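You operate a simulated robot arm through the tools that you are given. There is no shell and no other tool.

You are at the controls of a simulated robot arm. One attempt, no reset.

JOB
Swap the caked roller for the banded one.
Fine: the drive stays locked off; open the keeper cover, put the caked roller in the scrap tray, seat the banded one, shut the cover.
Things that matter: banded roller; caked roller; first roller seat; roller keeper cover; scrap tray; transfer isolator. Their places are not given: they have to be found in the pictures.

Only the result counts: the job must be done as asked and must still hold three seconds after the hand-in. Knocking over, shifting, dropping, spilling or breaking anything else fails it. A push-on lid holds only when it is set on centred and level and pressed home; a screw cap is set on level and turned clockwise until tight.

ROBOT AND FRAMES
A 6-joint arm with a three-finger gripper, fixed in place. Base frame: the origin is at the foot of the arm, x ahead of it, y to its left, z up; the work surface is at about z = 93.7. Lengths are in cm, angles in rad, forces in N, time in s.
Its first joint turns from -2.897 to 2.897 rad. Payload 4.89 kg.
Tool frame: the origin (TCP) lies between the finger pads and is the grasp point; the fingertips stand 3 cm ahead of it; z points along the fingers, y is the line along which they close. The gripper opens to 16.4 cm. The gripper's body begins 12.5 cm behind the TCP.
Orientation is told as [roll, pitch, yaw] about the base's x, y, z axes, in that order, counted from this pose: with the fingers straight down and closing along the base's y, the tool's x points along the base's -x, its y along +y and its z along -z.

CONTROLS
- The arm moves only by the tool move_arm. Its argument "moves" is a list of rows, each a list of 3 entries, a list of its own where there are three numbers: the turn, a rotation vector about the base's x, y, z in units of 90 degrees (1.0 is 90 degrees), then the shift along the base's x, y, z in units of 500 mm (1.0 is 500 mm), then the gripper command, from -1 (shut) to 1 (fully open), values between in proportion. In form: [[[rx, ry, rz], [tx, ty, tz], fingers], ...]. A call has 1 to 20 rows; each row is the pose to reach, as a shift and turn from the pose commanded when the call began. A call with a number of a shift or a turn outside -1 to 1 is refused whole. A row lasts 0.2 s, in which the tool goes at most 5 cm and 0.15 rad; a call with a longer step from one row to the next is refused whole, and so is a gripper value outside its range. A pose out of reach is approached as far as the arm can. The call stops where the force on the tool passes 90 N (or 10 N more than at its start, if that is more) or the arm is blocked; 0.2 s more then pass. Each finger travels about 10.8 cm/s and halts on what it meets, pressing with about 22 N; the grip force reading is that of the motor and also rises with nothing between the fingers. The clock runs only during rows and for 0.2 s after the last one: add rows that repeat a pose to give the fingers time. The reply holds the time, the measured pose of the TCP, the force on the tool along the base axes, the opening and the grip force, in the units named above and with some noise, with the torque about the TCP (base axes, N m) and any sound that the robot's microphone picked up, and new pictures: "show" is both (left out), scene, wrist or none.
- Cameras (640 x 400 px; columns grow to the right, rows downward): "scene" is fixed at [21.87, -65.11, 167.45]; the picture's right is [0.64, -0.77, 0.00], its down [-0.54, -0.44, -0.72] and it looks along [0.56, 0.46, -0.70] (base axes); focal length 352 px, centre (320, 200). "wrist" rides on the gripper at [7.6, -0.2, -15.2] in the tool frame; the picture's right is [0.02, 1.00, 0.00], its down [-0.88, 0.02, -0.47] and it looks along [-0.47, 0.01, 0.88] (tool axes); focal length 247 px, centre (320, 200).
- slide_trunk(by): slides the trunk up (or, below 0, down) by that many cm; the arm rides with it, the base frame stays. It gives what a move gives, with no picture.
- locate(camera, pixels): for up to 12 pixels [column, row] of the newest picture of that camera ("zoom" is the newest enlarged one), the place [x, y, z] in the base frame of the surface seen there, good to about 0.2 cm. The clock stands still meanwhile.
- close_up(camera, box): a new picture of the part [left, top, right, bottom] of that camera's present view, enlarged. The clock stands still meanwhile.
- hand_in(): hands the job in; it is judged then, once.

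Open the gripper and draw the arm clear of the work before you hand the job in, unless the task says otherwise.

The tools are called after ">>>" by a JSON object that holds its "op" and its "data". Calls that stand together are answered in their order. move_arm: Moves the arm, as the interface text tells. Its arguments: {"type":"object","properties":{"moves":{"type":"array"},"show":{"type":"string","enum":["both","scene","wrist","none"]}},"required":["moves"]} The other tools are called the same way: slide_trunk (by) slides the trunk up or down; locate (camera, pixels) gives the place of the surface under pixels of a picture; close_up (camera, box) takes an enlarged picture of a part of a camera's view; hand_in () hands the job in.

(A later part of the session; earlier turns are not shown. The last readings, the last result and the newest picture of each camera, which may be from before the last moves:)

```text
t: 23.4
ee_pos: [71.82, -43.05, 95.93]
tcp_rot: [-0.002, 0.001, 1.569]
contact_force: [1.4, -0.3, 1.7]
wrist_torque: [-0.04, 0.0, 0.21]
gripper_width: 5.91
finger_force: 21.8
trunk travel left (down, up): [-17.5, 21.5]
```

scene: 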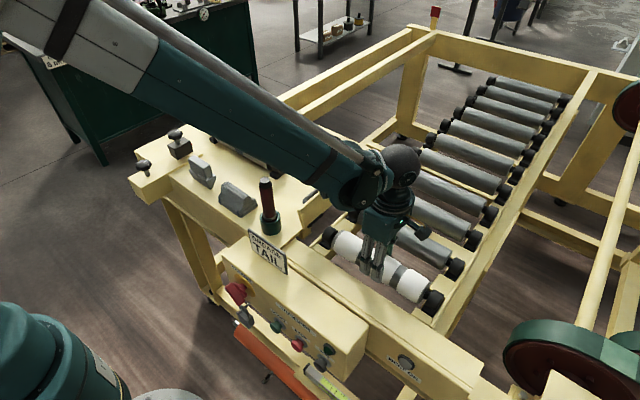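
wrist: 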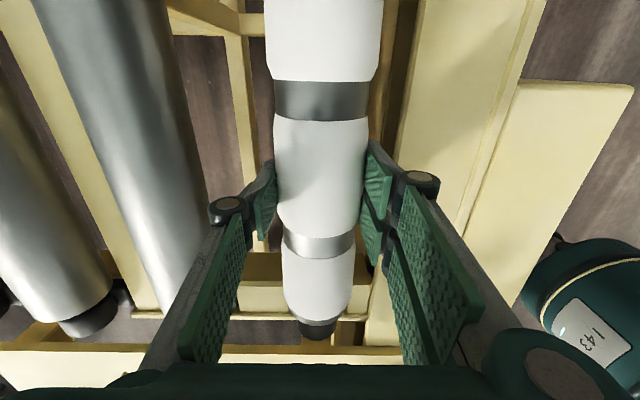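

The roller is gripped (5.91 cm, 22 N). I'll lift slowly and watch the weight and torque.

>>> {"op": "move_arm", "data": {"moves": [[[0, 0, 0], [0, 0, 0.01], -1], [[0, 0, 0], [0, 0, 0.03], -1], [[0, 0, 0], [0, 0, 0.06], -1], [[0, 0, 0], [0, 0, 0.09], -1], [[0, 0, 0], [0, 0, 0.09], -1]], "show": "both"}}

```text
t: 24.6
ee_pos: [71.86, -43.16, 100.45]
tcp_rot: [-0.001, 0.001, 1.57]
contact_force: [0.4, 0.2, -11.5]
wrist_torque: [-0.01, -0.01, 0.01]
gripper_width: 5.92
finger_force: 21.8
trunk travel left (down, up): [-17.5, 21.5]
```

scene: 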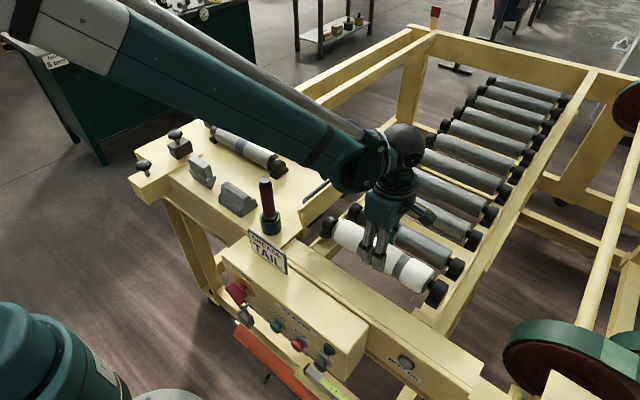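
wrist: 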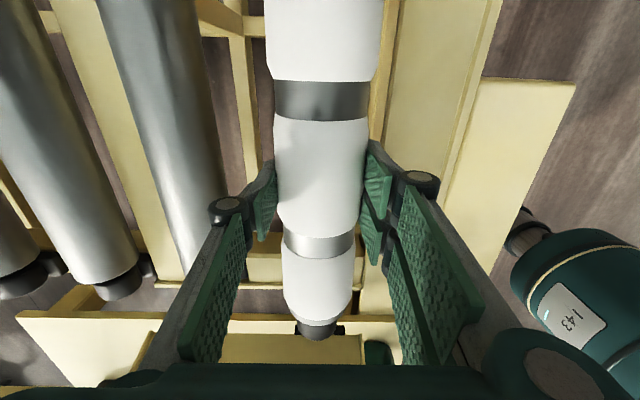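

The roller is clear of the seat, weighs about 11.5 N and is perfectly balanced. I'll raise it and carry it diagonally towards the scrap tray.

>>> {"op": "move_arm", "data": {"moves": [[[0, 0, 0], [0, 0, 0.06], -1], [[0, 0, 0], [0, 0, 0.13], -1], [[0, 0, 0], [0, 0, 0.2], -1], [[0, 0, 0], [0, 0, 0.27], -1], [[0, 0, 0], [0.015, 0.03, 0.31], -1], [[0, 0, 0], [0.05, 0.1, 0.31], -1], [[0, 0, 0], [0.084, 0.174, 0.31], -1], [[0, 0, 0], [0.119, 0.248, 0.31], -1], [[0, 0, 0], [0.153, 0.322, 0.31], -1], [[0, 0, 0], [0.188, 0.396, 0.31], -1], [[0, 0, 0], [0.222, 0.47, 0.31], -1], [[0, 0, 0], [0.257, 0.544, 0.31], -1], [[0, 0, 0], [0.291, 0.618, 0.31], -1], [[0, 0, 0], [0.326, 0.692, 0.31], -1], [[0, 0, 0], [0.36, 0.766, 0.31], -1], [[0, 0, 0], [0.39, 0.83, 0.31], -1], [[0, 0, 0], [0.41, 0.87, 0.31], -1], [[0, 0, 0], [0.41, 0.87, 0.31], -1]], "show": "scene"}}

```text
t: 28.4
ee_pos: [92.34, 0.55, 115.86]
tcp_rot: [-0.001, 0.0, 1.569]
contact_force: [1.1, 2.2, -12.8]
wrist_torque: [-0.07, 0.06, 0.04]
gripper_width: 5.96
finger_force: 22.4
trunk travel left (down, up): [-17.5, 21.5]
```

scene: 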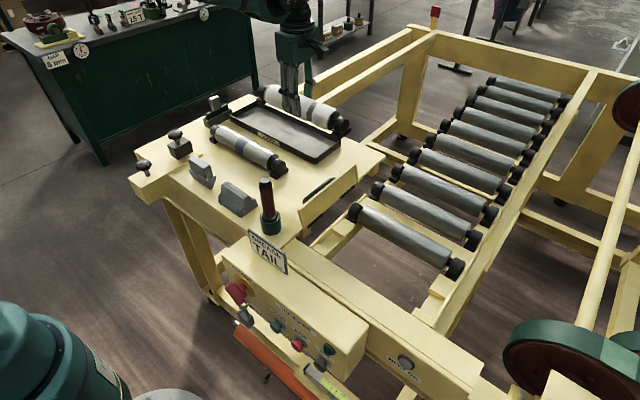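

The roller is near the tray. I'll move to over the tray centre (99.6, 16.5) and lower partway.

>>> {"op": "move_arm", "data": {"moves": [[[0, 0, 0], [0.03, 0.07, 0], -1], [[0, 0, 0], [0.07, 0.15, 0], -1], [[0, 0, 0], [0.11, 0.24, 0], -1], [[0, 0, 0], [0.14, 0.31, 0], -1], [[0, 0, 0], [0.145, 0.319, -0.04], -1], [[0, 0, 0], [0.145, 0.319, -0.11], -1], [[0, 0, 0], [0.145, 0.319, -0.19], -1], [[0, 0, 0], [0.145, 0.319, -0.24], -1], [[0, 0, 0], [0.145, 0.319, -0.26], -1], [[0, 0, 0], [0.145, 0.319, -0.26], -1]], "show": "both"}}

```text
t: 30.6
ee_pos: [99.69, 16.51, 102.74]
tcp_rot: [-0.001, 0.001, 1.569]
contact_force: [-0.2, 0.3, -11.9]
wrist_torque: [0.0, 0.04, -0.05]
gripper_width: 5.91
finger_force: 21.9
trunk travel left (down, up): [-17.5, 21.5]
```

scene: 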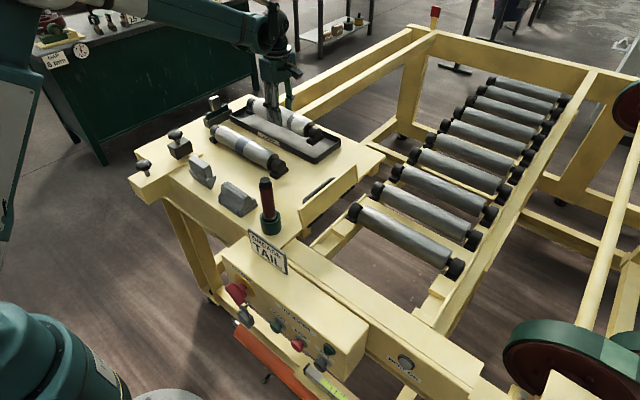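
wrist: 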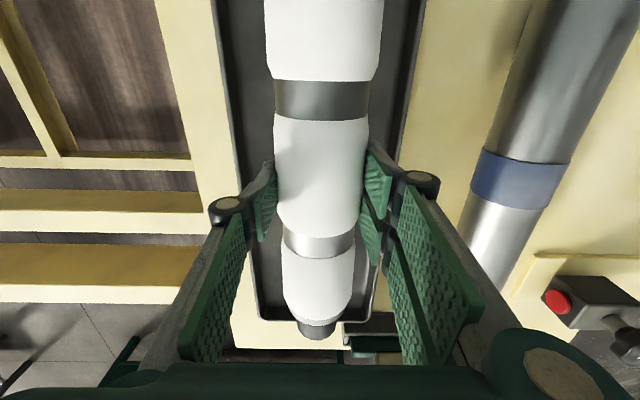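

The roller sits inside the tray's outline. I'll lower it gently to near contact with the tray floor (expected at TCP z≈99.1).

>>> {"op": "move_arm", "data": {"moves": [[[0, 0, 0], [0, 0, -0.02], -1], [[0, 0, 0], [0, 0, -0.04], -1], [[0, 0, 0], [0, 0, -0.056], -1], [[0, 0, 0], [0, 0, -0.064], -1], [[0, 0, 0], [0, 0, -0.064], -1]], "show": "none"}}

>>> {"op": "move_arm", "data": {"moves": [[[0, 0, 0], [0, 0, -0.004], -1], [[0, 0, 0], [0, 0, -0.006], -1]], "show": "both"}}

```text
t: 31.8
ee_pos: [99.71, 16.51, 99.62]
tcp_rot: [0.0, -0.001, 1.568]
contact_force: [0.4, 0.6, -12.0]
wrist_torque: [0.0, 0.0, -0.01]
gripper_width: 5.92
finger_force: 22.0
trunk travel left (down, up): [-17.5, 21.5]
```

```text
t: 32.4
ee_pos: [99.75, 16.48, 99.31]
tcp_rot: [-0.001, 0.0, 1.568]
contact_force: [0.3, -0.5, -11.8]
wrist_torque: [0.0, -0.03, 0.0]
gripper_width: 5.93
finger_force: 22.4
trunk travel left (down, up): [-17.5, 21.5]
```

scene: 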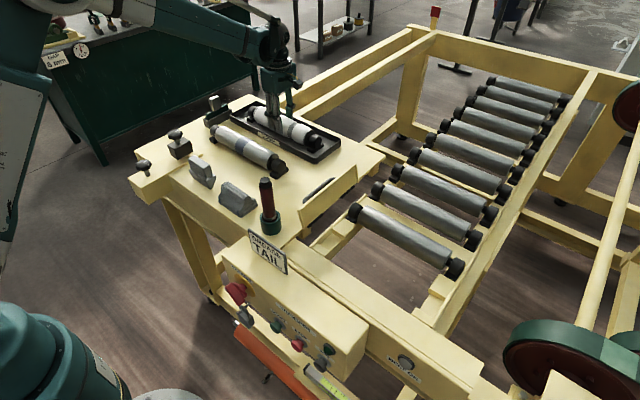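
wrist: 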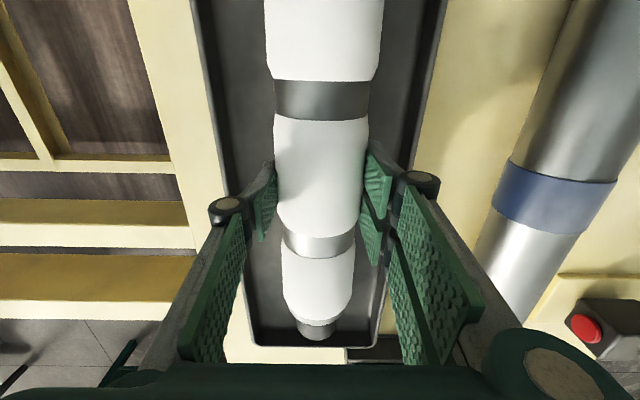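

There's no contact yet at TCP z=99.3, as the load is still the full 12 N. I'll continue in fine steps.

>>> {"op": "move_arm", "data": {"moves": [[[0, 0, 0], [0, 0, -0.003], -1], [[0, 0, 0], [0, 0, -0.005], -1]], "show": "none"}}

>>> {"op": "move_arm", "data": {"moves": [[[0, 0, 0], [0, 0, -0.002], -1], [[0, 0, 0], [0, 0, -0.004], -1]], "show": "none"}}

```text
t: 33.0
ee_pos: [99.66, 16.48, 99.15]
tcp_rot: [0.0, -0.001, 1.569]
contact_force: [1.6, 1.7, -4.7]
wrist_torque: [-0.15, -0.32, -0.01]
gripper_width: 5.94
finger_force: 21.6
trunk travel left (down, up): [-17.5, 21.5]
```

```text
t: 33.6
ee_pos: [99.78, 16.49, 99.07]
tcp_rot: [-0.002, 0.001, 1.568]
contact_force: [4.0, -0.5, 13.4]
wrist_torque: [0.02, -0.12, 0.05]
gripper_width: 5.9
finger_force: 22.1
trunk travel left (down, up): [-17.5, 21.5]
```

The roller rests on the tray floor, with the force reversed to about +13 N. I'll ease off, open the fingers a little and rise straight up.

>>> {"op": "move_arm", "data": {"moves": [[[0, 0, 0], [0, 0, 0.002], -0.6], [[0, 0, 0], [0, 0, 0.002], -0.2], [[0, 0, 0], [0, 0, 0.002], -0.1], [[0, 0, 0], [0, 0, 0.002], -0.1], [[0, 0, 0], [0, 0, 0.03], -0.1], [[0, 0, 0], [0, 0, 0.09], -0.1], [[0, 0, 0], [0, 0, 0.18], -0.1], [[0, 0, 0], [0, 0, 0.27], -0.1], [[0, 0, 0], [0, 0, 0.3], -0.1], [[0, 0, 0], [0, 0, 0.3], -0.1]], "show": "both"}}

```text
t: 35.8
ee_pos: [99.6, 16.33, 114.24]
tcp_rot: [-0.001, 0.002, 1.569]
contact_force: [-1.1, -0.1, 0.3]
wrist_torque: [0.03, -0.05, 0.02]
gripper_width: 7.39
finger_force: 0.0
trunk travel left (down, up): [-17.5, 21.5]
```

scene: 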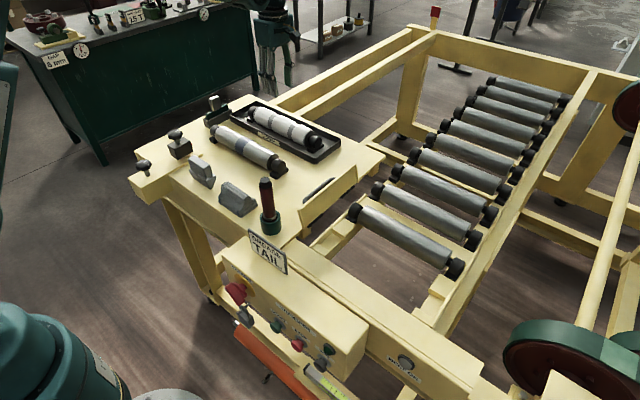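
wrist: 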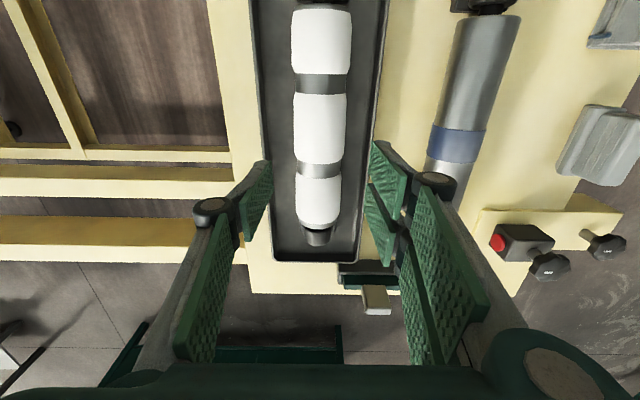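

The caked roller is lying in the scrap tray. I'll go over the banded roller to measure it.

>>> {"op": "move_arm", "data": {"moves": [[[0, 0, 0], [-0.06, -0.04, 0.02], 0], [[0, 0, 0], [-0.13, -0.09, 0.05], 0], [[0, 0, 0], [-0.2, -0.14, 0.08], 0], [[0, 0, 0], [-0.27, -0.19, 0.096], 0], [[0, 0, 0], [-0.34, -0.24, 0.096], 0], [[0, 0, 0], [-0.386, -0.266, 0.096], 0], [[0, 0, 0], [-0.386, -0.266, 0.096], 0]], "show": "both"}}

```text
t: 37.4
ee_pos: [80.19, 3.15, 118.72]
tcp_rot: [-0.002, 0.0, 1.569]
contact_force: [-0.3, -0.1, 0.4]
wrist_torque: [0.05, -0.11, -0.03]
gripper_width: 8.19
finger_force: 0.0
trunk travel left (down, up): [-17.5, 21.5]
```

scene: 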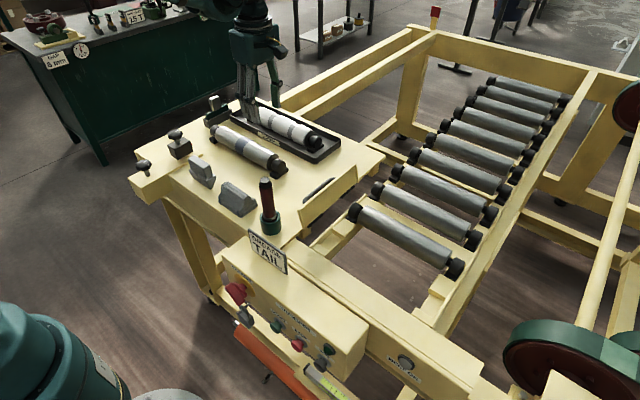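
wrist: 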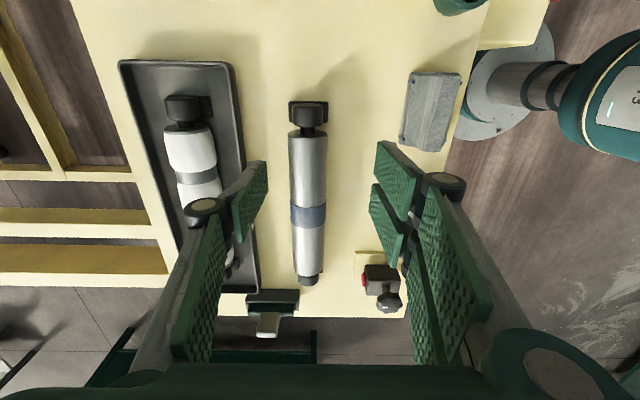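

The caked roller's end in the tray at (190,108) shows a block-like shape beside the bearing. I'll zoom there, on the banded roller and on the empty seat.

>>> {"op": "close_up", "data": {"camera": "wrist", "box": [110, 60, 250, 160]}}

>>> {"op": "close_up", "data": {"camera": "wrist", "box": [260, 90, 360, 300]}}

>>> {"op": "close_up", "data": {"camera": "scene", "box": [290, 190, 470, 320]}}

>>> {"op": "close_up", "data": {"camera": "scene", "box": [195, 90, 355, 190]}}

```text
4.00 times, centred on (180, 110) of wrist
```

zoom: 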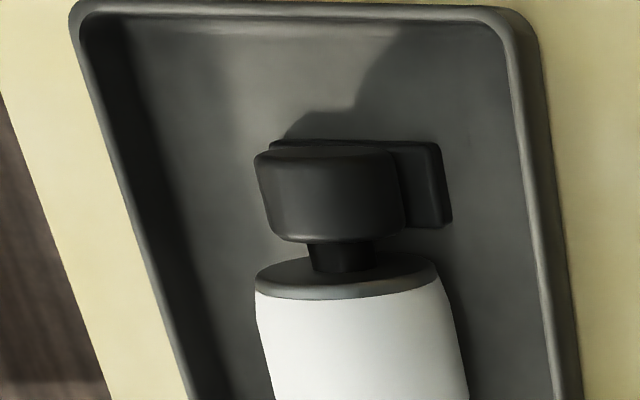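

```text
1.90 times, centred on (310, 195) of wrist
```

zoom: 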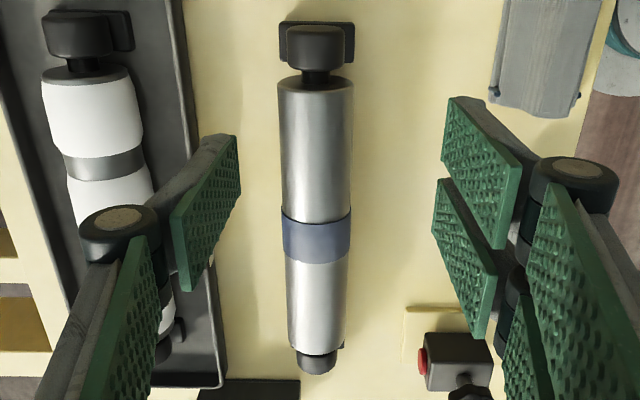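

```text
3.08 times, centred on (380, 255) of scene
```

zoom: 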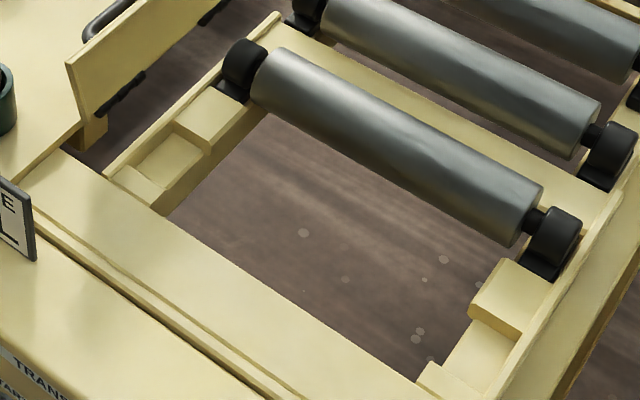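

```text
4.00 times, centred on (275, 140) of scene
```

zoom: 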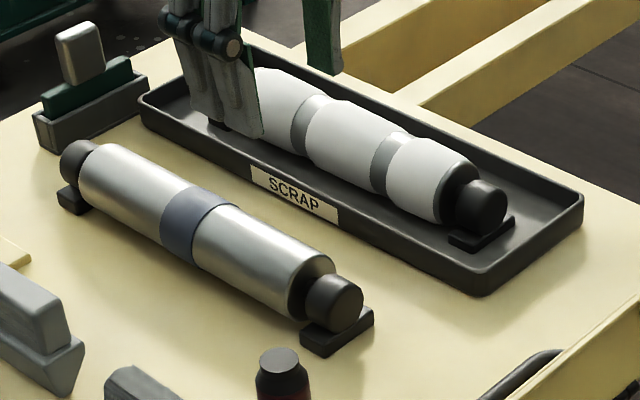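

The bearings carry flat feet that drop into rectangular pockets in the seat, so alignment matters. I'll measure the banded roller's feet, axis and ends precisely.

>>> {"op": "locate", "data": {"camera": "wrist", "pixels": [[290, 105], [326, 105], [308, 102], [308, 104], [308, 113], [308, 131], [307, 140], [308, 215], [308, 265], [309, 281], [309, 285], [308, 273]]}}

>>> {"op": "close_up", "data": {"camera": "wrist", "box": [280, 90, 340, 150]}}

>>> {"op": "close_up", "data": {"camera": "wrist", "box": [280, 250, 340, 300]}}

```text
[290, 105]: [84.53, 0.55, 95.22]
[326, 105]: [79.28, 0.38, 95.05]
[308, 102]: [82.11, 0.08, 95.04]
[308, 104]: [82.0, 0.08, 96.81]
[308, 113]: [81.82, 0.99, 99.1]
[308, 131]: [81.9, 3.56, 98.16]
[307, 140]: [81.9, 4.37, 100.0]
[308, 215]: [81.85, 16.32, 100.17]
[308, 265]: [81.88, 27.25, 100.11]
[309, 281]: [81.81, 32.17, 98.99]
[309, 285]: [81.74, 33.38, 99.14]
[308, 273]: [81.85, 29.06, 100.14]
```

```text
6.67 times, centred on (310, 120) of wrist
```

zoom: 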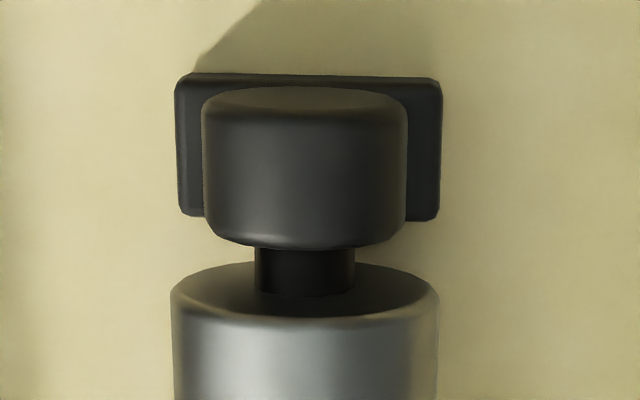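

```text
8.00 times, centred on (310, 275) of wrist
```

zoom: 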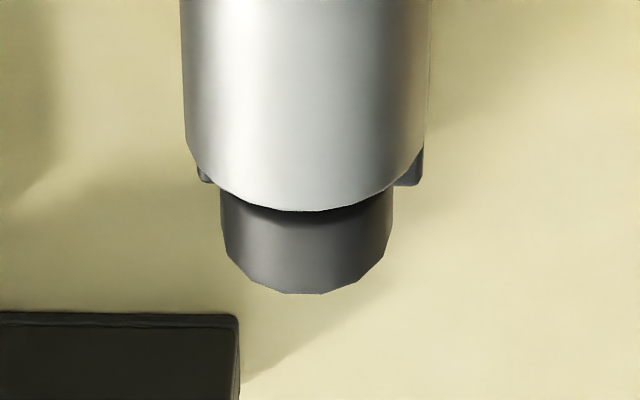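

The banded roller's axis lies at x=81.85 at both ends, running y≈0.05–33.5 (centre y≈16.75) with its top at z≈100.1. I'll go above its centre.

>>> {"op": "move_arm", "data": {"moves": [[[0, 0, 0], [0.01, 0.08, -0.04], 0], [[0, 0, 0], [0.02, 0.16, -0.08], 0], [[0, 0, 0], [0.0332, 0.24, -0.12], 0], [[0, 0, 0], [0.0332, 0.272, -0.19], 0], [[0, 0, 0], [0.0332, 0.272, -0.26], 0], [[0, 0, 0], [0.0332, 0.272, -0.29], 0], [[0, 0, 0], [0.0332, 0.272, -0.29], 0], [[0, 0, 0], [0.0332, 0.272, -0.29], 0]], "show": "both"}}

```text
t: 39.2
ee_pos: [82.09, 16.74, 104.41]
tcp_rot: [-0.001, -0.001, 1.569]
contact_force: [-0.3, -0.9, 0.4]
wrist_torque: [-0.01, -0.02, -0.02]
gripper_width: 8.23
finger_force: 0.1
trunk travel left (down, up): [-17.5, 21.5]
```

scene: 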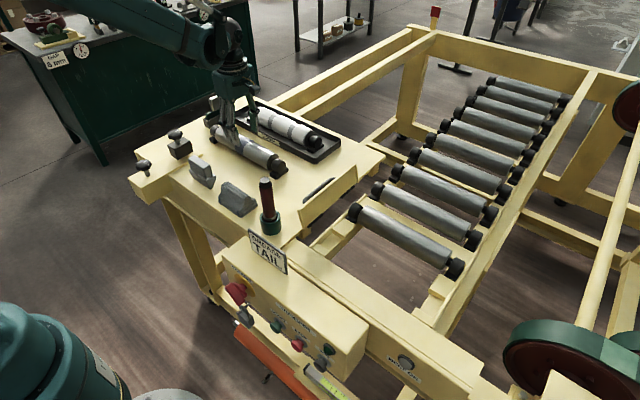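
wrist: 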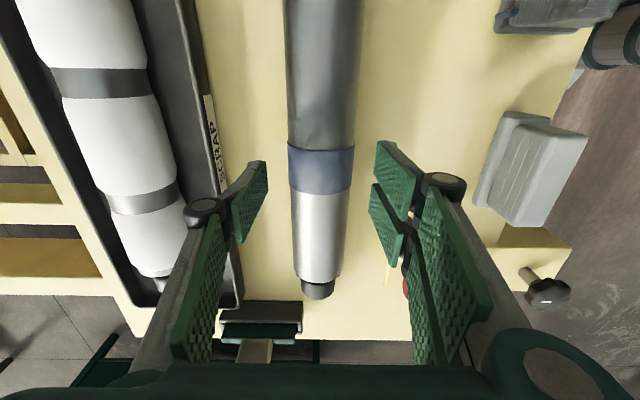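

I'm over the banded roller. I'll verify the centring with a repeat pose reading and by locating the roller's top line and edges.

>>> {"op": "locate", "data": {"camera": "wrist", "pixels": [[322, 60], [321, 120], [320, 170], [318, 220], [317, 265], [317, 292], [290, 165], [352, 165], [294, 220], [345, 220], [317, 296], [317, 299]]}}

>>> {"op": "move_arm", "data": {"moves": [[[0, 0, 0], [0, 0, 0], 0], [[0, 0, 0], [0, 0, 0], 0]], "show": "none"}}

>>> {"op": "move_arm", "data": {"moves": [[[0, 0, 0], [0, 0, 0], 0]], "show": "none"}}

>>> {"op": "move_arm", "data": {"moves": [[[0, 0, 0], [0, 0, 0], 0]], "show": "none"}}

```text
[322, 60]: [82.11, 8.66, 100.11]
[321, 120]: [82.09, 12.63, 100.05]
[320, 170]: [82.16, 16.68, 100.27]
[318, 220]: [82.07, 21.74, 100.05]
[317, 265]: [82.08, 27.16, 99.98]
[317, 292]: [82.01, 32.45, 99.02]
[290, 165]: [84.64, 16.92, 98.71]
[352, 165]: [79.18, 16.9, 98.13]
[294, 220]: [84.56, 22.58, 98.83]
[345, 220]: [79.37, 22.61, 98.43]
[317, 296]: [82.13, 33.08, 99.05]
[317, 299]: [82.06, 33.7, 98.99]
```

```text
t: 39.8
ee_pos: [82.08, 16.69, 104.3]
tcp_rot: [-0.001, 0.0, 1.569]
contact_force: [-0.1, 0.0, -0.2]
wrist_torque: [-0.02, -0.01, 0.01]
gripper_width: 8.2
finger_force: 0.1
trunk travel left (down, up): [-17.5, 21.5]
```

```text
t: 40.2
ee_pos: [82.04, 16.79, 104.35]
tcp_rot: [-0.001, 0.0, 1.569]
contact_force: [0.4, -0.2, -0.1]
wrist_torque: [0.04, 0.04, 0.02]
gripper_width: 8.17
finger_force: 0.1
trunk travel left (down, up): [-17.5, 21.5]
```

```text
t: 40.6
ee_pos: [82.17, 16.63, 104.42]
tcp_rot: [-0.003, 0.0, 1.569]
contact_force: [0.4, -0.5, -0.7]
wrist_torque: [0.01, -0.05, 0.02]
gripper_width: 8.19
finger_force: 0.0
trunk travel left (down, up): [-17.5, 21.5]
```

The TCP at x≈82.09 matches the roller axis (82.0±0.1) and the y centre is about 16.85. I'll descend to z≈98.8 and close gently.

>>> {"op": "move_arm", "data": {"moves": [[[0, 0, 0], [-0.001, 0.002, -0.05], 0], [[0, 0, 0], [-0.001, 0.002, -0.09], 0], [[0, 0, 0], [-0.001, 0.002, -0.111], 0], [[0, 0, 0], [-0.001, 0.002, -0.111], 0], [[0, 0, 0], [-0.001, 0.002, -0.111], -0.2], [[0, 0, 0], [-0.001, 0.002, -0.111], -0.3], [[0, 0, 0], [-0.001, 0.002, -0.111], -0.5], [[0, 0, 0], [-0.001, 0.002, -0.111], -1], [[0, 0, 0], [-0.001, 0.002, -0.111], -1]], "show": "both"}}

```text
t: 42.6
ee_pos: [81.97, 16.89, 98.79]
tcp_rot: [-0.002, 0.001, 1.569]
contact_force: [1.8, -0.1, 0.3]
wrist_torque: [0.01, -0.04, 0.21]
gripper_width: 5.9
finger_force: 21.7
trunk travel left (down, up): [-17.5, 21.5]
```

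scene: 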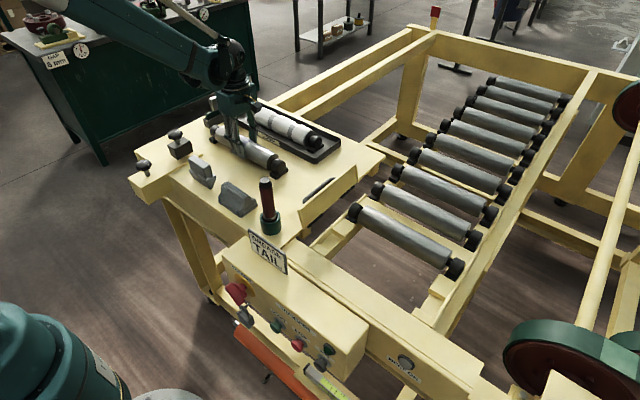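
wrist: 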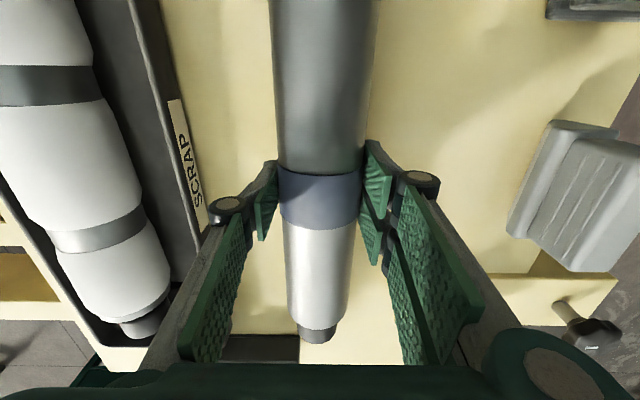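

The banded roller is gripped (5.90 cm on the band, 22 N). I'll lift slowly and check the weight and balance.

>>> {"op": "move_arm", "data": {"moves": [[[0, 0, 0], [0, 0, 0.01], -1], [[0, 0, 0], [0, 0, 0.03], -1], [[0, 0, 0], [0, 0, 0.06], -1], [[0, 0, 0], [0, 0, 0.1], -1], [[0, 0, 0], [0, 0, 0.1], -1]], "show": "scene"}}

```text
t: 43.8
ee_pos: [81.92, 16.8, 103.74]
tcp_rot: [-0.001, 0.0, 1.568]
contact_force: [-0.4, 0.2, -11.6]
wrist_torque: [0.03, -0.03, 0.01]
gripper_width: 5.91
finger_force: 22.2
trunk travel left (down, up): [-17.5, 21.5]
```

scene: 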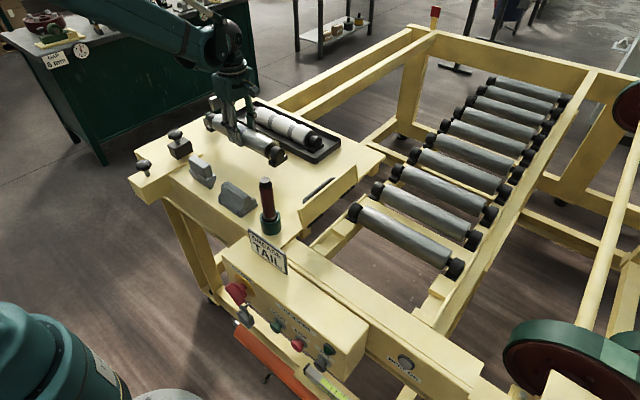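

Weight is 11.6 N and balanced. I'll raise it and carry it toward the empty seat.

>>> {"op": "move_arm", "data": {"moves": [[[0, 0, 0], [0, 0, 0.05], -1], [[0, 0, 0], [0, 0, 0.12], -1], [[0, 0, 0], [0, 0, 0.19], -1], [[0, 0, 0], [0, 0, 0.25], -1], [[0, 0, 0], [0, -0.03, 0.28], -1], [[0, 0, 0], [0, -0.1, 0.28], -1], [[0, 0, 0], [0, -0.18, 0.28], -1], [[0, 0, 0], [0, -0.26, 0.28], -1], [[0, 0, 0], [0, -0.34, 0.28], -1], [[0, 0, 0], [-0.01, -0.42, 0.28], -1], [[0, 0, 0], [-0.03, -0.5, 0.28], -1], [[0, 0, 0], [-0.05, -0.58, 0.28], -1], [[0, 0, 0], [-0.07, -0.66, 0.28], -1], [[0, 0, 0], [-0.09, -0.74, 0.28], -1], [[0, 0, 0], [-0.11, -0.82, 0.28], -1], [[0, 0, 0], [-0.13, -0.89, 0.28], -1], [[0, 0, 0], [-0.14, -0.94, 0.28], -1], [[0, 0, 0], [-0.145, -0.965, 0.28], -1], [[0, 0, 0], [-0.145, -0.965, 0.28], -1]], "show": "scene"}}

```text
t: 47.8
ee_pos: [74.78, -31.35, 117.69]
tcp_rot: [0.0, -0.001, 1.571]
contact_force: [0.3, -0.9, -11.8]
wrist_torque: [0.05, 0.01, 0.02]
gripper_width: 5.92
finger_force: 21.8
trunk travel left (down, up): [-17.5, 21.5]
```

scene: 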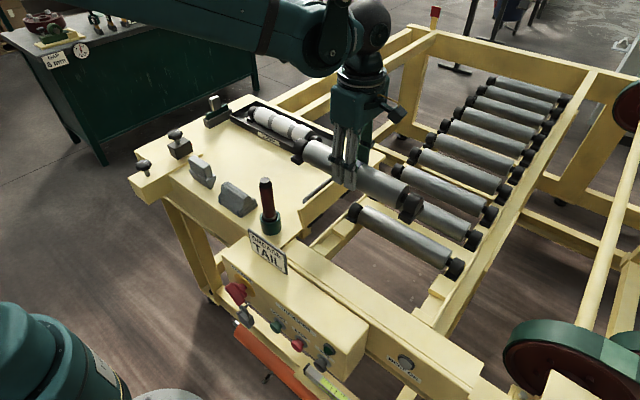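

Next I'll go above the seat at (71.86, -42.95), staying high, to check the alignment visually.

>>> {"op": "move_arm", "data": {"moves": [[[0, 0, 0], [-0.015, -0.06, 0], -1], [[0, 0, 0], [-0.035, -0.14, 0], -1], [[0, 0, 0], [-0.05, -0.2, 0], -1], [[0, 0, 0], [-0.0584, -0.232, -0.02], -1], [[0, 0, 0], [-0.0584, -0.232, -0.08], -1], [[0, 0, 0], [-0.0584, -0.232, -0.15], -1], [[0, 0, 0], [-0.0584, -0.232, -0.18], -1], [[0, 0, 0], [-0.0584, -0.232, -0.18], -1], [[0, 0, 0], [-0.0584, -0.232, -0.18], -1]], "show": "both"}}

>>> {"op": "close_up", "data": {"camera": "scene", "box": [290, 180, 470, 330]}}

>>> {"op": "close_up", "data": {"camera": "wrist", "box": [240, 200, 400, 350]}}

```text
t: 49.8
ee_pos: [71.71, -42.84, 108.81]
tcp_rot: [0.0, 0.0, 1.568]
contact_force: [-0.3, 0.3, -11.2]
wrist_torque: [-0.02, 0.0, -0.04]
gripper_width: 5.9
finger_force: 21.8
trunk travel left (down, up): [-17.5, 21.5]
```

scene: 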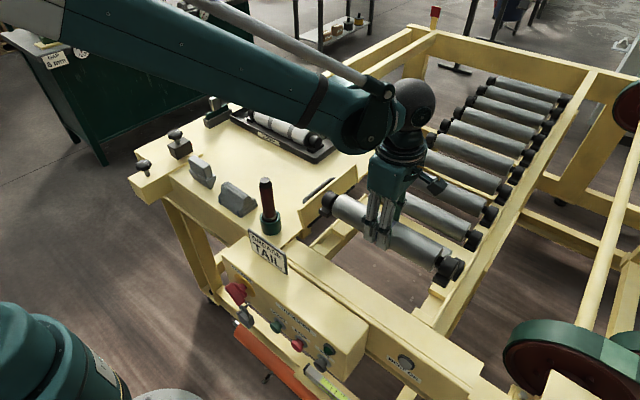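
wrist: 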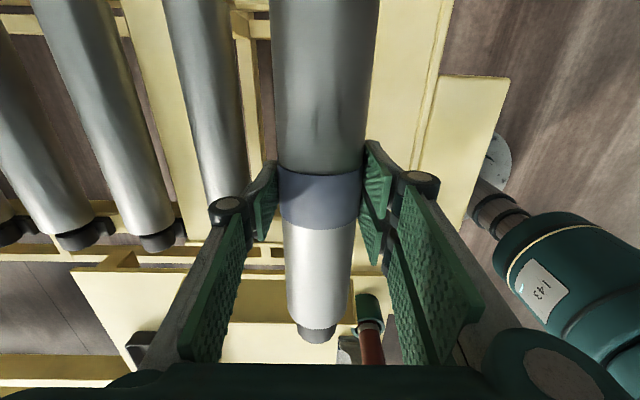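

```text
2.67 times, centred on (380, 255) of scene
```

zoom: 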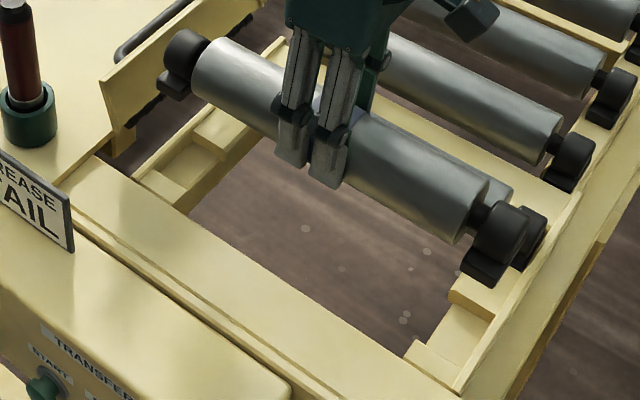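

```text
2.67 times, centred on (320, 275) of wrist
```

zoom: 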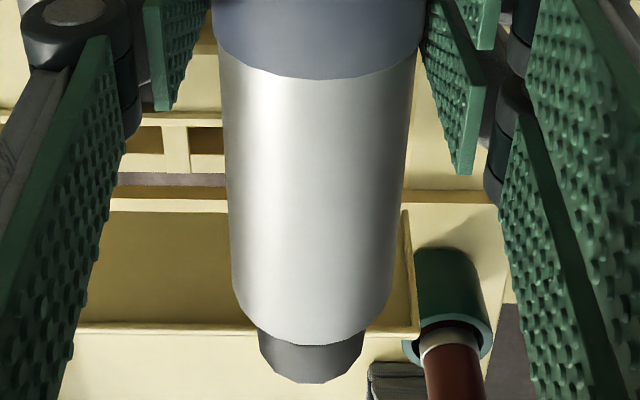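

I'll zoom in on both pockets from the scene camera to measure their edges.

>>> {"op": "close_up", "data": {"camera": "scene", "box": [310, 180, 400, 250]}}

>>> {"op": "locate", "data": {"camera": "zoom", "pixels": [[110, 310], [130, 260], [160, 290], [195, 225], [130, 330], [60, 120], [90, 60], [45, 95], [130, 130], [150, 320], [180, 300], [220, 250]]}}

>>> {"op": "close_up", "data": {"camera": "scene", "box": [400, 230, 490, 320]}}

```text
5.71 times, centred on (355, 215) of scene
```

zoom: 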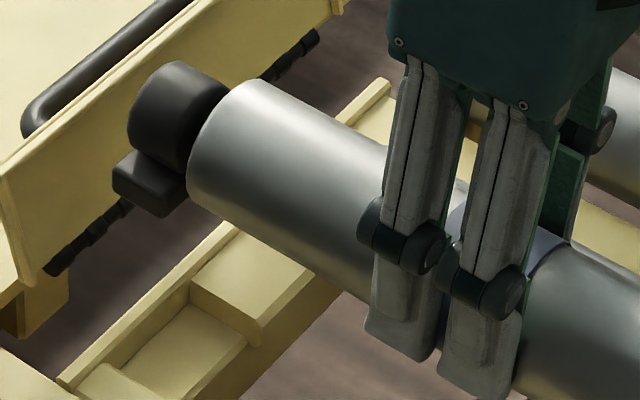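

```text
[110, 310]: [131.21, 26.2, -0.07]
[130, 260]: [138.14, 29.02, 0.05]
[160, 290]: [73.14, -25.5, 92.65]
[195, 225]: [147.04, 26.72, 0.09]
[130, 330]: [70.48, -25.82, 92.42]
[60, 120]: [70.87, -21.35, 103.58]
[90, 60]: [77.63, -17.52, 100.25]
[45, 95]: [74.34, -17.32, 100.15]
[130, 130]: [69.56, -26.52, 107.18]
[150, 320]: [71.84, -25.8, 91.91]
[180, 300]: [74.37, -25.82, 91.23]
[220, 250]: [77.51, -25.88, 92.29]
```

```text
4.44 times, centred on (445, 275) of scene
```

zoom: 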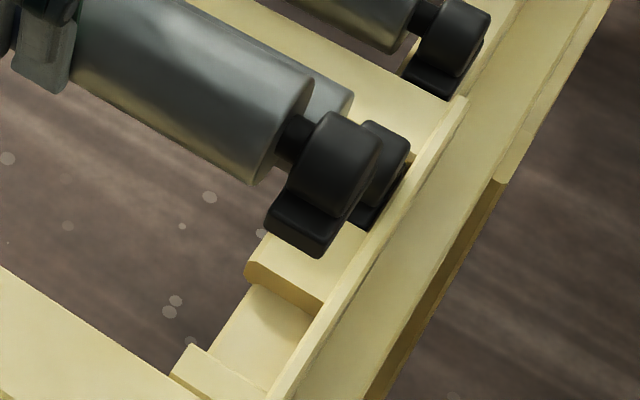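

>>> {"op": "locate", "data": {"camera": "zoom", "pixels": [[300, 262], [255, 284], [285, 300], [312, 313], [260, 320], [285, 350], [195, 350], [230, 366], [255, 380], [325, 320], [345, 270], [220, 330]]}}

>>> {"op": "close_up", "data": {"camera": "scene", "box": [310, 210, 370, 250]}}

```text
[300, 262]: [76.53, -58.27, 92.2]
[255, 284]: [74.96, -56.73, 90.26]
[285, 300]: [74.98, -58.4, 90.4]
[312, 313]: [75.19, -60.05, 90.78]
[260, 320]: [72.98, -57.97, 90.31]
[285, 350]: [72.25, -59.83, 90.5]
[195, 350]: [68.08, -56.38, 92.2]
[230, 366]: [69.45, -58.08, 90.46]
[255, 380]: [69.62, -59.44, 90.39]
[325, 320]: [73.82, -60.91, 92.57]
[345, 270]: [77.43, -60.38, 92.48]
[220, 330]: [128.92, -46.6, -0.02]
```

```text
10.00 times, centred on (340, 230) of scene
```

zoom: 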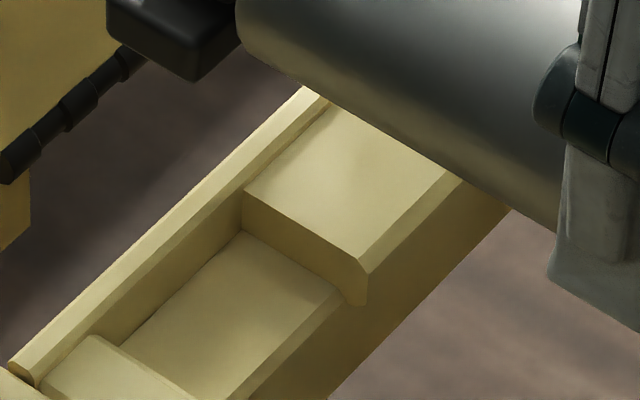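

>>> {"op": "locate", "data": {"camera": "zoom", "pixels": [[250, 210], [300, 255], [345, 285], [260, 255], [310, 285], [98, 336], [150, 368], [185, 392], [130, 335], [165, 365], [150, 310], [300, 330]]}}

>>> {"op": "locate", "data": {"camera": "scene", "pixels": [[327, 195], [322, 209], [330, 215], [324, 214], [336, 213], [330, 203], [459, 279], [463, 287], [472, 275], [455, 265], [466, 285], [470, 268]]}}

```text
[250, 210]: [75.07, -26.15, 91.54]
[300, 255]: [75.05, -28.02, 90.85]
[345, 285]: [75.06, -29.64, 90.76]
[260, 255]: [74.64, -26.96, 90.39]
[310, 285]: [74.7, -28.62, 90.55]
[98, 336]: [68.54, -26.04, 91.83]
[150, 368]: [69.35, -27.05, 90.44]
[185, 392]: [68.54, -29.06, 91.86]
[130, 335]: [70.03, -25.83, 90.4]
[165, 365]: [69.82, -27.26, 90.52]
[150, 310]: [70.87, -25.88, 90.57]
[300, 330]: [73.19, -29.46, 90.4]
```

```text
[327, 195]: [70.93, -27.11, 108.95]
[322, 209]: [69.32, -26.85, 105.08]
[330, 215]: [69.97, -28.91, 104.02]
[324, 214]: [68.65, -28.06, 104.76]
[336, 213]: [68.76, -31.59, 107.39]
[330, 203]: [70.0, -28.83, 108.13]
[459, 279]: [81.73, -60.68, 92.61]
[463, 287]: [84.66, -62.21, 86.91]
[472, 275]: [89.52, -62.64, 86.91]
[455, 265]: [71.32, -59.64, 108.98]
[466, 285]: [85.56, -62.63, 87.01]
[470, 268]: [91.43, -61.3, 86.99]
```

The pockets span x≈68.75–75.05 with rails at y≈-25.8 and -60.2, so the roller centre should land at about (71.9, -43.0). I'll take repeat pose readings to remove noise before correcting.

>>> {"op": "move_arm", "data": {"moves": [[[0, 0, 0], [0, 0, 0], -1]], "show": "none"}}

>>> {"op": "move_arm", "data": {"moves": [[[0, 0, 0], [0, 0, 0], -1]], "show": "none"}}

>>> {"op": "move_arm", "data": {"moves": [[[0, 0, 0], [0, 0, 0], -1]], "show": "none"}}

```text
t: 50.2
ee_pos: [71.87, -43.08, 108.72]
tcp_rot: [0.0, 0.0, 1.568]
contact_force: [0.4, -1.5, -11.6]
wrist_torque: [-0.01, -0.03, 0.0]
gripper_width: 5.9
finger_force: 22.2
trunk travel left (down, up): [-17.5, 21.5]
```

```text
t: 50.6
ee_pos: [71.66, -43.03, 108.82]
tcp_rot: [0.0, -0.001, 1.568]
contact_force: [-0.2, 0.0, -11.5]
wrist_torque: [0.01, 0.03, 0.0]
gripper_width: 5.9
finger_force: 22.0
trunk travel left (down, up): [-17.5, 21.5]
```

```text
t: 51.0
ee_pos: [71.77, -42.91, 108.83]
tcp_rot: [0.001, 0.001, 1.569]
contact_force: [0.2, 0.8, -11.6]
wrist_torque: [-0.02, 0.0, -0.02]
gripper_width: 5.91
finger_force: 22.2
trunk travel left (down, up): [-17.5, 21.5]
```

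The mean TCP is (71.75, -42.97, 108.8). I'll nudge x by +0.12 and lower to just above the pockets (feet at about 94).

>>> {"op": "move_arm", "data": {"moves": [[[0, 0, 0], [0.0025, -0.0005, -0.06], -1], [[0, 0, 0], [0.0025, -0.0005, -0.12], -1], [[0, 0, 0], [0.0025, -0.0005, -0.17], -1], [[0, 0, 0], [0.0025, -0.0005, -0.19], -1], [[0, 0, 0], [0.0025, -0.0005, -0.19], -1], [[0, 0, 0], [0.0025, -0.0005, -0.19], -1]], "show": "both"}}

>>> {"op": "close_up", "data": {"camera": "scene", "box": [300, 205, 380, 265]}}

>>> {"op": "close_up", "data": {"camera": "scene", "box": [400, 255, 480, 325]}}

```text
t: 52.4
ee_pos: [71.96, -42.98, 98.99]
tcp_rot: [-0.001, 0.001, 1.569]
contact_force: [0.6, 0.9, -12.0]
wrist_torque: [-0.06, 0.02, 0.0]
gripper_width: 5.88
finger_force: 21.6
trunk travel left (down, up): [-17.5, 21.5]
```

scene: 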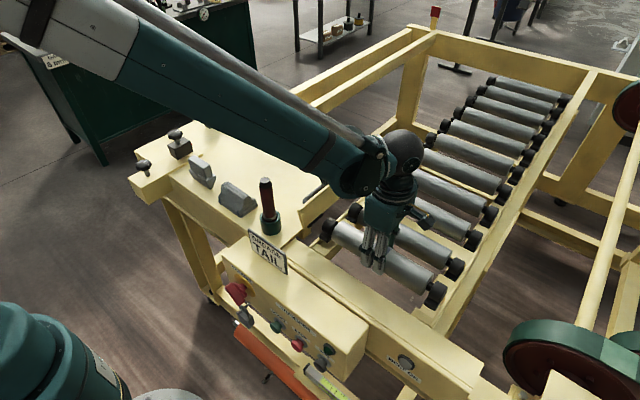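
wrist: 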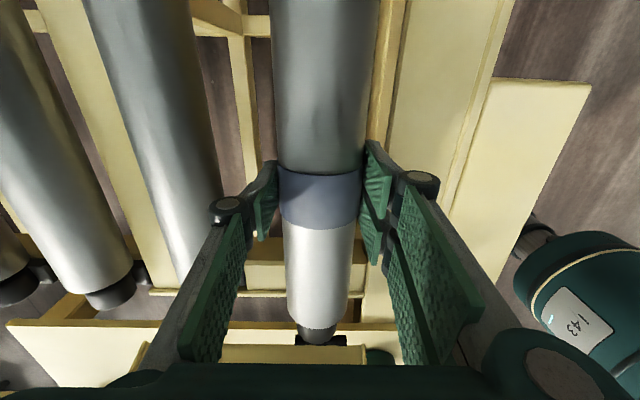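

```text
6.67 times, centred on (340, 235) of scene
```

zoom: 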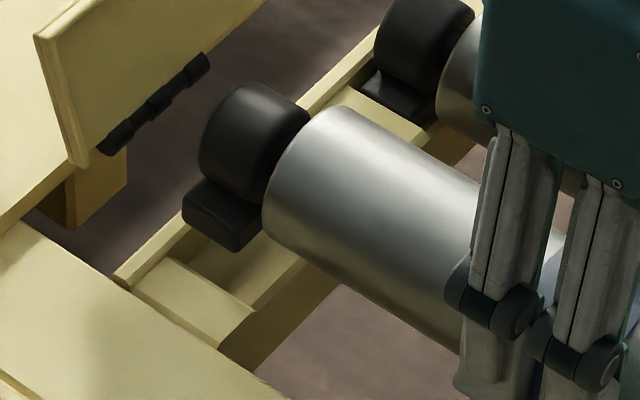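

```text
5.71 times, centred on (440, 290) of scene
```

zoom: 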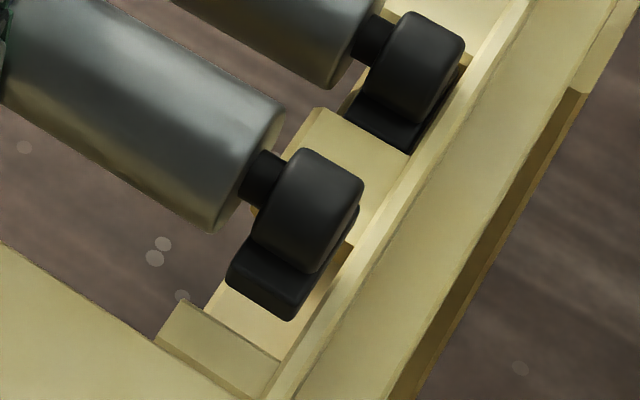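

Now I'll locate the foot faces relative to the pocket edges at the -y end from the newest zoom, then at the +y end.

>>> {"op": "locate", "data": {"camera": "zoom", "pixels": [[240, 275], [265, 290], [285, 305], [290, 318], [297, 312], [268, 355], [190, 305], [225, 325], [260, 345], [320, 320], [310, 265], [345, 250]]}}

>>> {"op": "close_up", "data": {"camera": "scene", "box": [310, 215, 360, 255]}}

```text
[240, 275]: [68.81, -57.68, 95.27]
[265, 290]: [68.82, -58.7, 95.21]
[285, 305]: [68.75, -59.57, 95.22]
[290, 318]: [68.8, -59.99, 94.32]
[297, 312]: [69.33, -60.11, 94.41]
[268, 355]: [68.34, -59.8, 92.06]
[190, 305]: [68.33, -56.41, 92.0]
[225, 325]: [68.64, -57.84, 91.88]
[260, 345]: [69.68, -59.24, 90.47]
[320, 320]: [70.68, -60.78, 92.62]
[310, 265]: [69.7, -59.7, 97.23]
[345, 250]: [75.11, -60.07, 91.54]
```

```text
10.00 times, centred on (335, 235) of scene
```

zoom: 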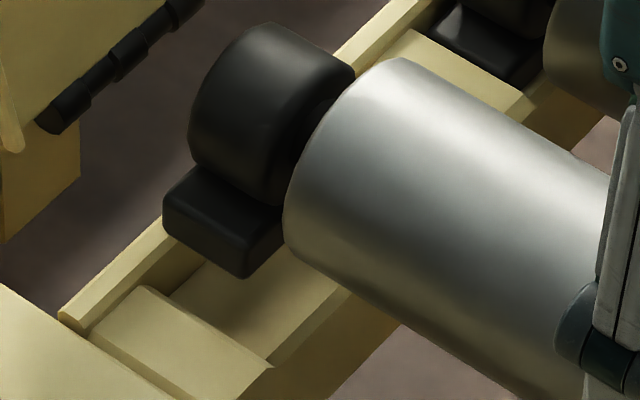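

>>> {"op": "locate", "data": {"camera": "zoom", "pixels": [[170, 215], [185, 225], [215, 245], [240, 265], [170, 190], [250, 260], [140, 290], [190, 320], [250, 355], [180, 250], [160, 245], [200, 285]]}}

>>> {"op": "close_up", "data": {"camera": "scene", "box": [425, 270, 475, 320]}}

```text
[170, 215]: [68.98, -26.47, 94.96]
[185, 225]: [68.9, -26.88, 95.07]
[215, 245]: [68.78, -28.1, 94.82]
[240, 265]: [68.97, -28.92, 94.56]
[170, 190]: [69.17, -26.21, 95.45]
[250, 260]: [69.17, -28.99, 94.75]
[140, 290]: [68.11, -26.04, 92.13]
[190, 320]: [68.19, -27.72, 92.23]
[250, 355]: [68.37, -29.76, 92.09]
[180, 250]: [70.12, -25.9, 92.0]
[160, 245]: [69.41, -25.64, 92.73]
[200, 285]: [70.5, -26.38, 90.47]
```

```text
8.00 times, centred on (450, 295) of scene
```

zoom: 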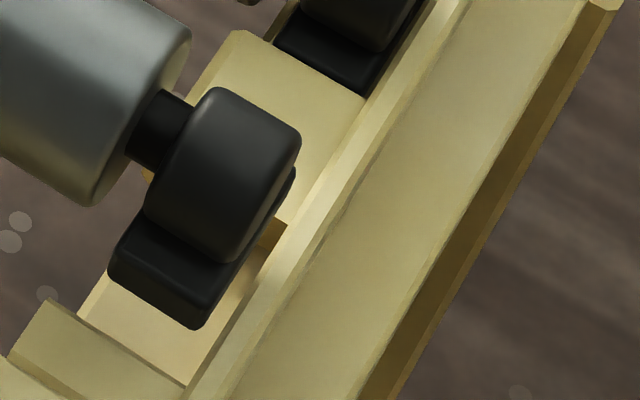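

Foot near faces are at x≈68.85, outer ends at y≈-26.3 and -60.0; the pocket centre is (71.88, -43.0), so I shift by (+0.1, +0.1). Then I'll lower the feet into the pockets in small steps.

>>> {"op": "move_arm", "data": {"moves": [[[0, 0, 0], [0.002, 0.002, 0], -1], [[0, 0, 0], [0.002, 0.002, -0.012], -1], [[0, 0, 0], [0.002, 0.002, -0.024], -1], [[0, 0, 0], [0.002, 0.002, -0.036], -1], [[0, 0, 0], [0.002, 0.002, -0.042], -1], [[0, 0, 0], [0.002, 0.002, -0.042], -1]], "show": "both"}}

>>> {"op": "close_up", "data": {"camera": "scene", "box": [310, 215, 360, 255]}}

>>> {"op": "close_up", "data": {"camera": "scene", "box": [425, 270, 475, 320]}}

```text
t: 53.8
ee_pos: [72.2, -43.04, 97.15]
tcp_rot: [0.0, -0.001, 1.57]
contact_force: [0.5, -1.4, -12.8]
wrist_torque: [-0.12, -0.03, 0.08]
gripper_width: 5.9
finger_force: 22.1
trunk travel left (down, up): [-17.5, 21.5]
```

scene: 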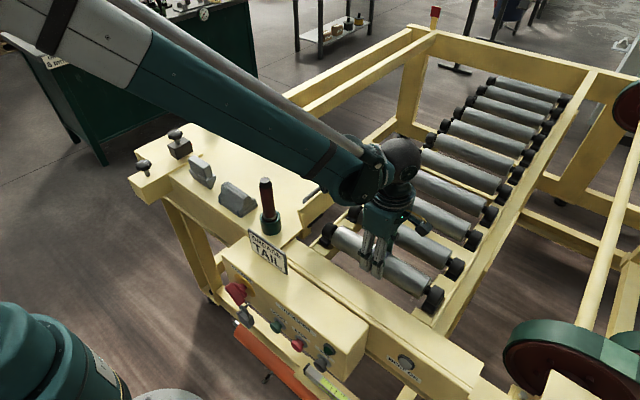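
wrist: 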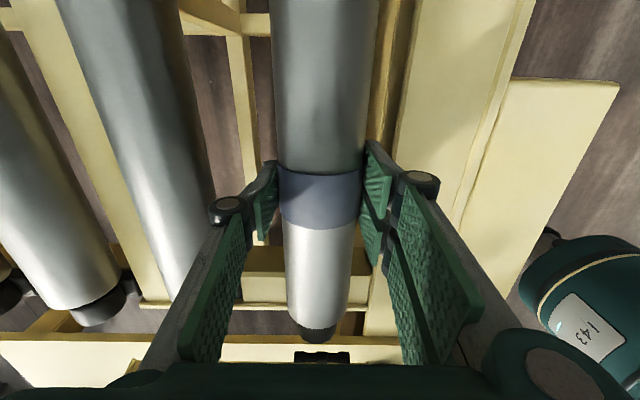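

```text
10.00 times, centred on (335, 235) of scene
```

zoom: 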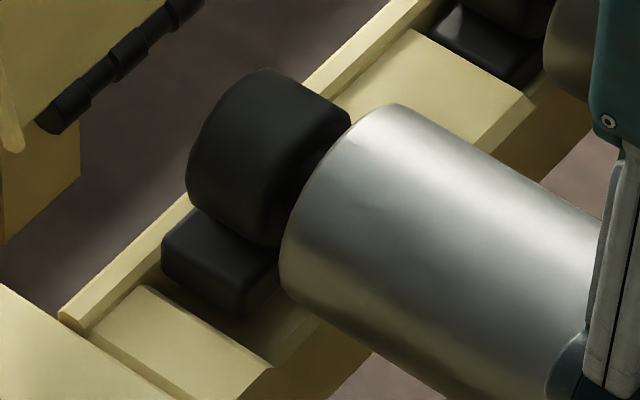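

```text
8.00 times, centred on (450, 295) of scene
```

zoom: 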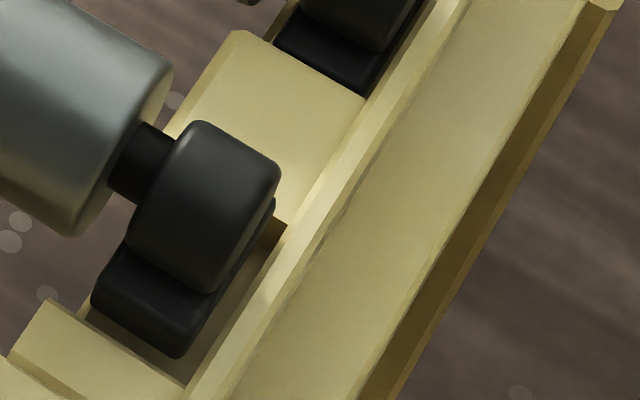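

Both feet line up with their pockets and there's no contact force yet. I'll go on down to just above the expected floor contact at TCP z≈95.5.

>>> {"op": "move_arm", "data": {"moves": [[[0, 0, 0], [0, 0, -0.006], -1], [[0, 0, 0], [0, 0, -0.012], -1], [[0, 0, 0], [0, 0, -0.018], -1], [[0, 0, 0], [0, 0, -0.022], -1], [[0, 0, 0], [0, 0, -0.022], -1]], "show": "none"}}

>>> {"op": "close_up", "data": {"camera": "scene", "box": [310, 215, 360, 255]}}

>>> {"op": "close_up", "data": {"camera": "scene", "box": [425, 270, 475, 320]}}

```text
t: 55.0
ee_pos: [72.07, -42.79, 95.89]
tcp_rot: [0.001, 0.001, 1.569]
contact_force: [-1.1, 0.0, -11.5]
wrist_torque: [0.01, -0.03, 0.03]
gripper_width: 5.9
finger_force: 21.8
trunk travel left (down, up): [-17.5, 21.5]
```

```text
10.00 times, centred on (335, 235) of scene
```

zoom: 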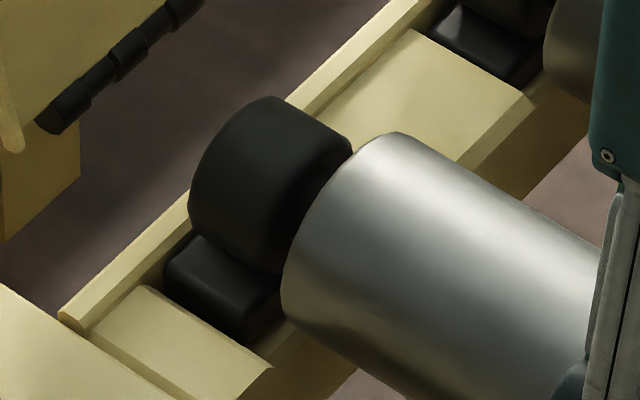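

```text
8.00 times, centred on (450, 295) of scene
```

zoom: 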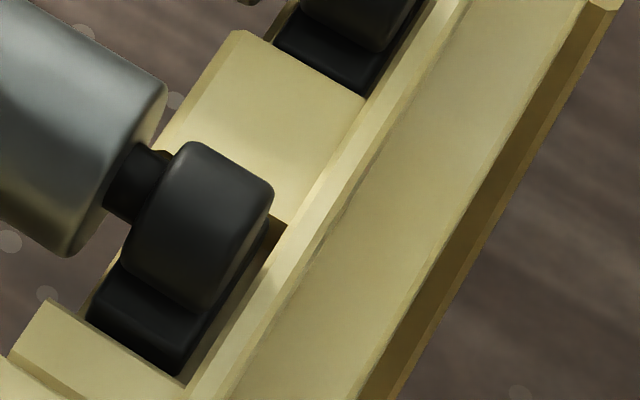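

The feet are down inside the pockets and the load is still the full weight. I'll do the last few millimetres in fine steps.

>>> {"op": "move_arm", "data": {"moves": [[[0, 0, 0], [0, 0, -0.003], -1], [[0, 0, 0], [0, 0, -0.005], -1]], "show": "none"}}

>>> {"op": "move_arm", "data": {"moves": [[[0, 0, 0], [0, 0, -0.002], -1], [[0, 0, 0], [0, 0, -0.004], -1]], "show": "none"}}

```text
t: 55.6
ee_pos: [72.07, -42.89, 95.82]
tcp_rot: [0.0, 0.0, 1.57]
contact_force: [0.7, 0.7, -11.2]
wrist_torque: [0.05, 0.02, 0.0]
gripper_width: 5.9
finger_force: 21.4
trunk travel left (down, up): [-17.5, 21.5]
```

```text
t: 56.2
ee_pos: [72.07, -42.92, 95.75]
tcp_rot: [-0.003, 0.0, 1.569]
contact_force: [5.0, 0.0, 7.6]
wrist_torque: [0.25, 0.03, -0.07]
gripper_width: 5.93
finger_force: 22.1
trunk travel left (down, up): [-17.5, 21.5]
```

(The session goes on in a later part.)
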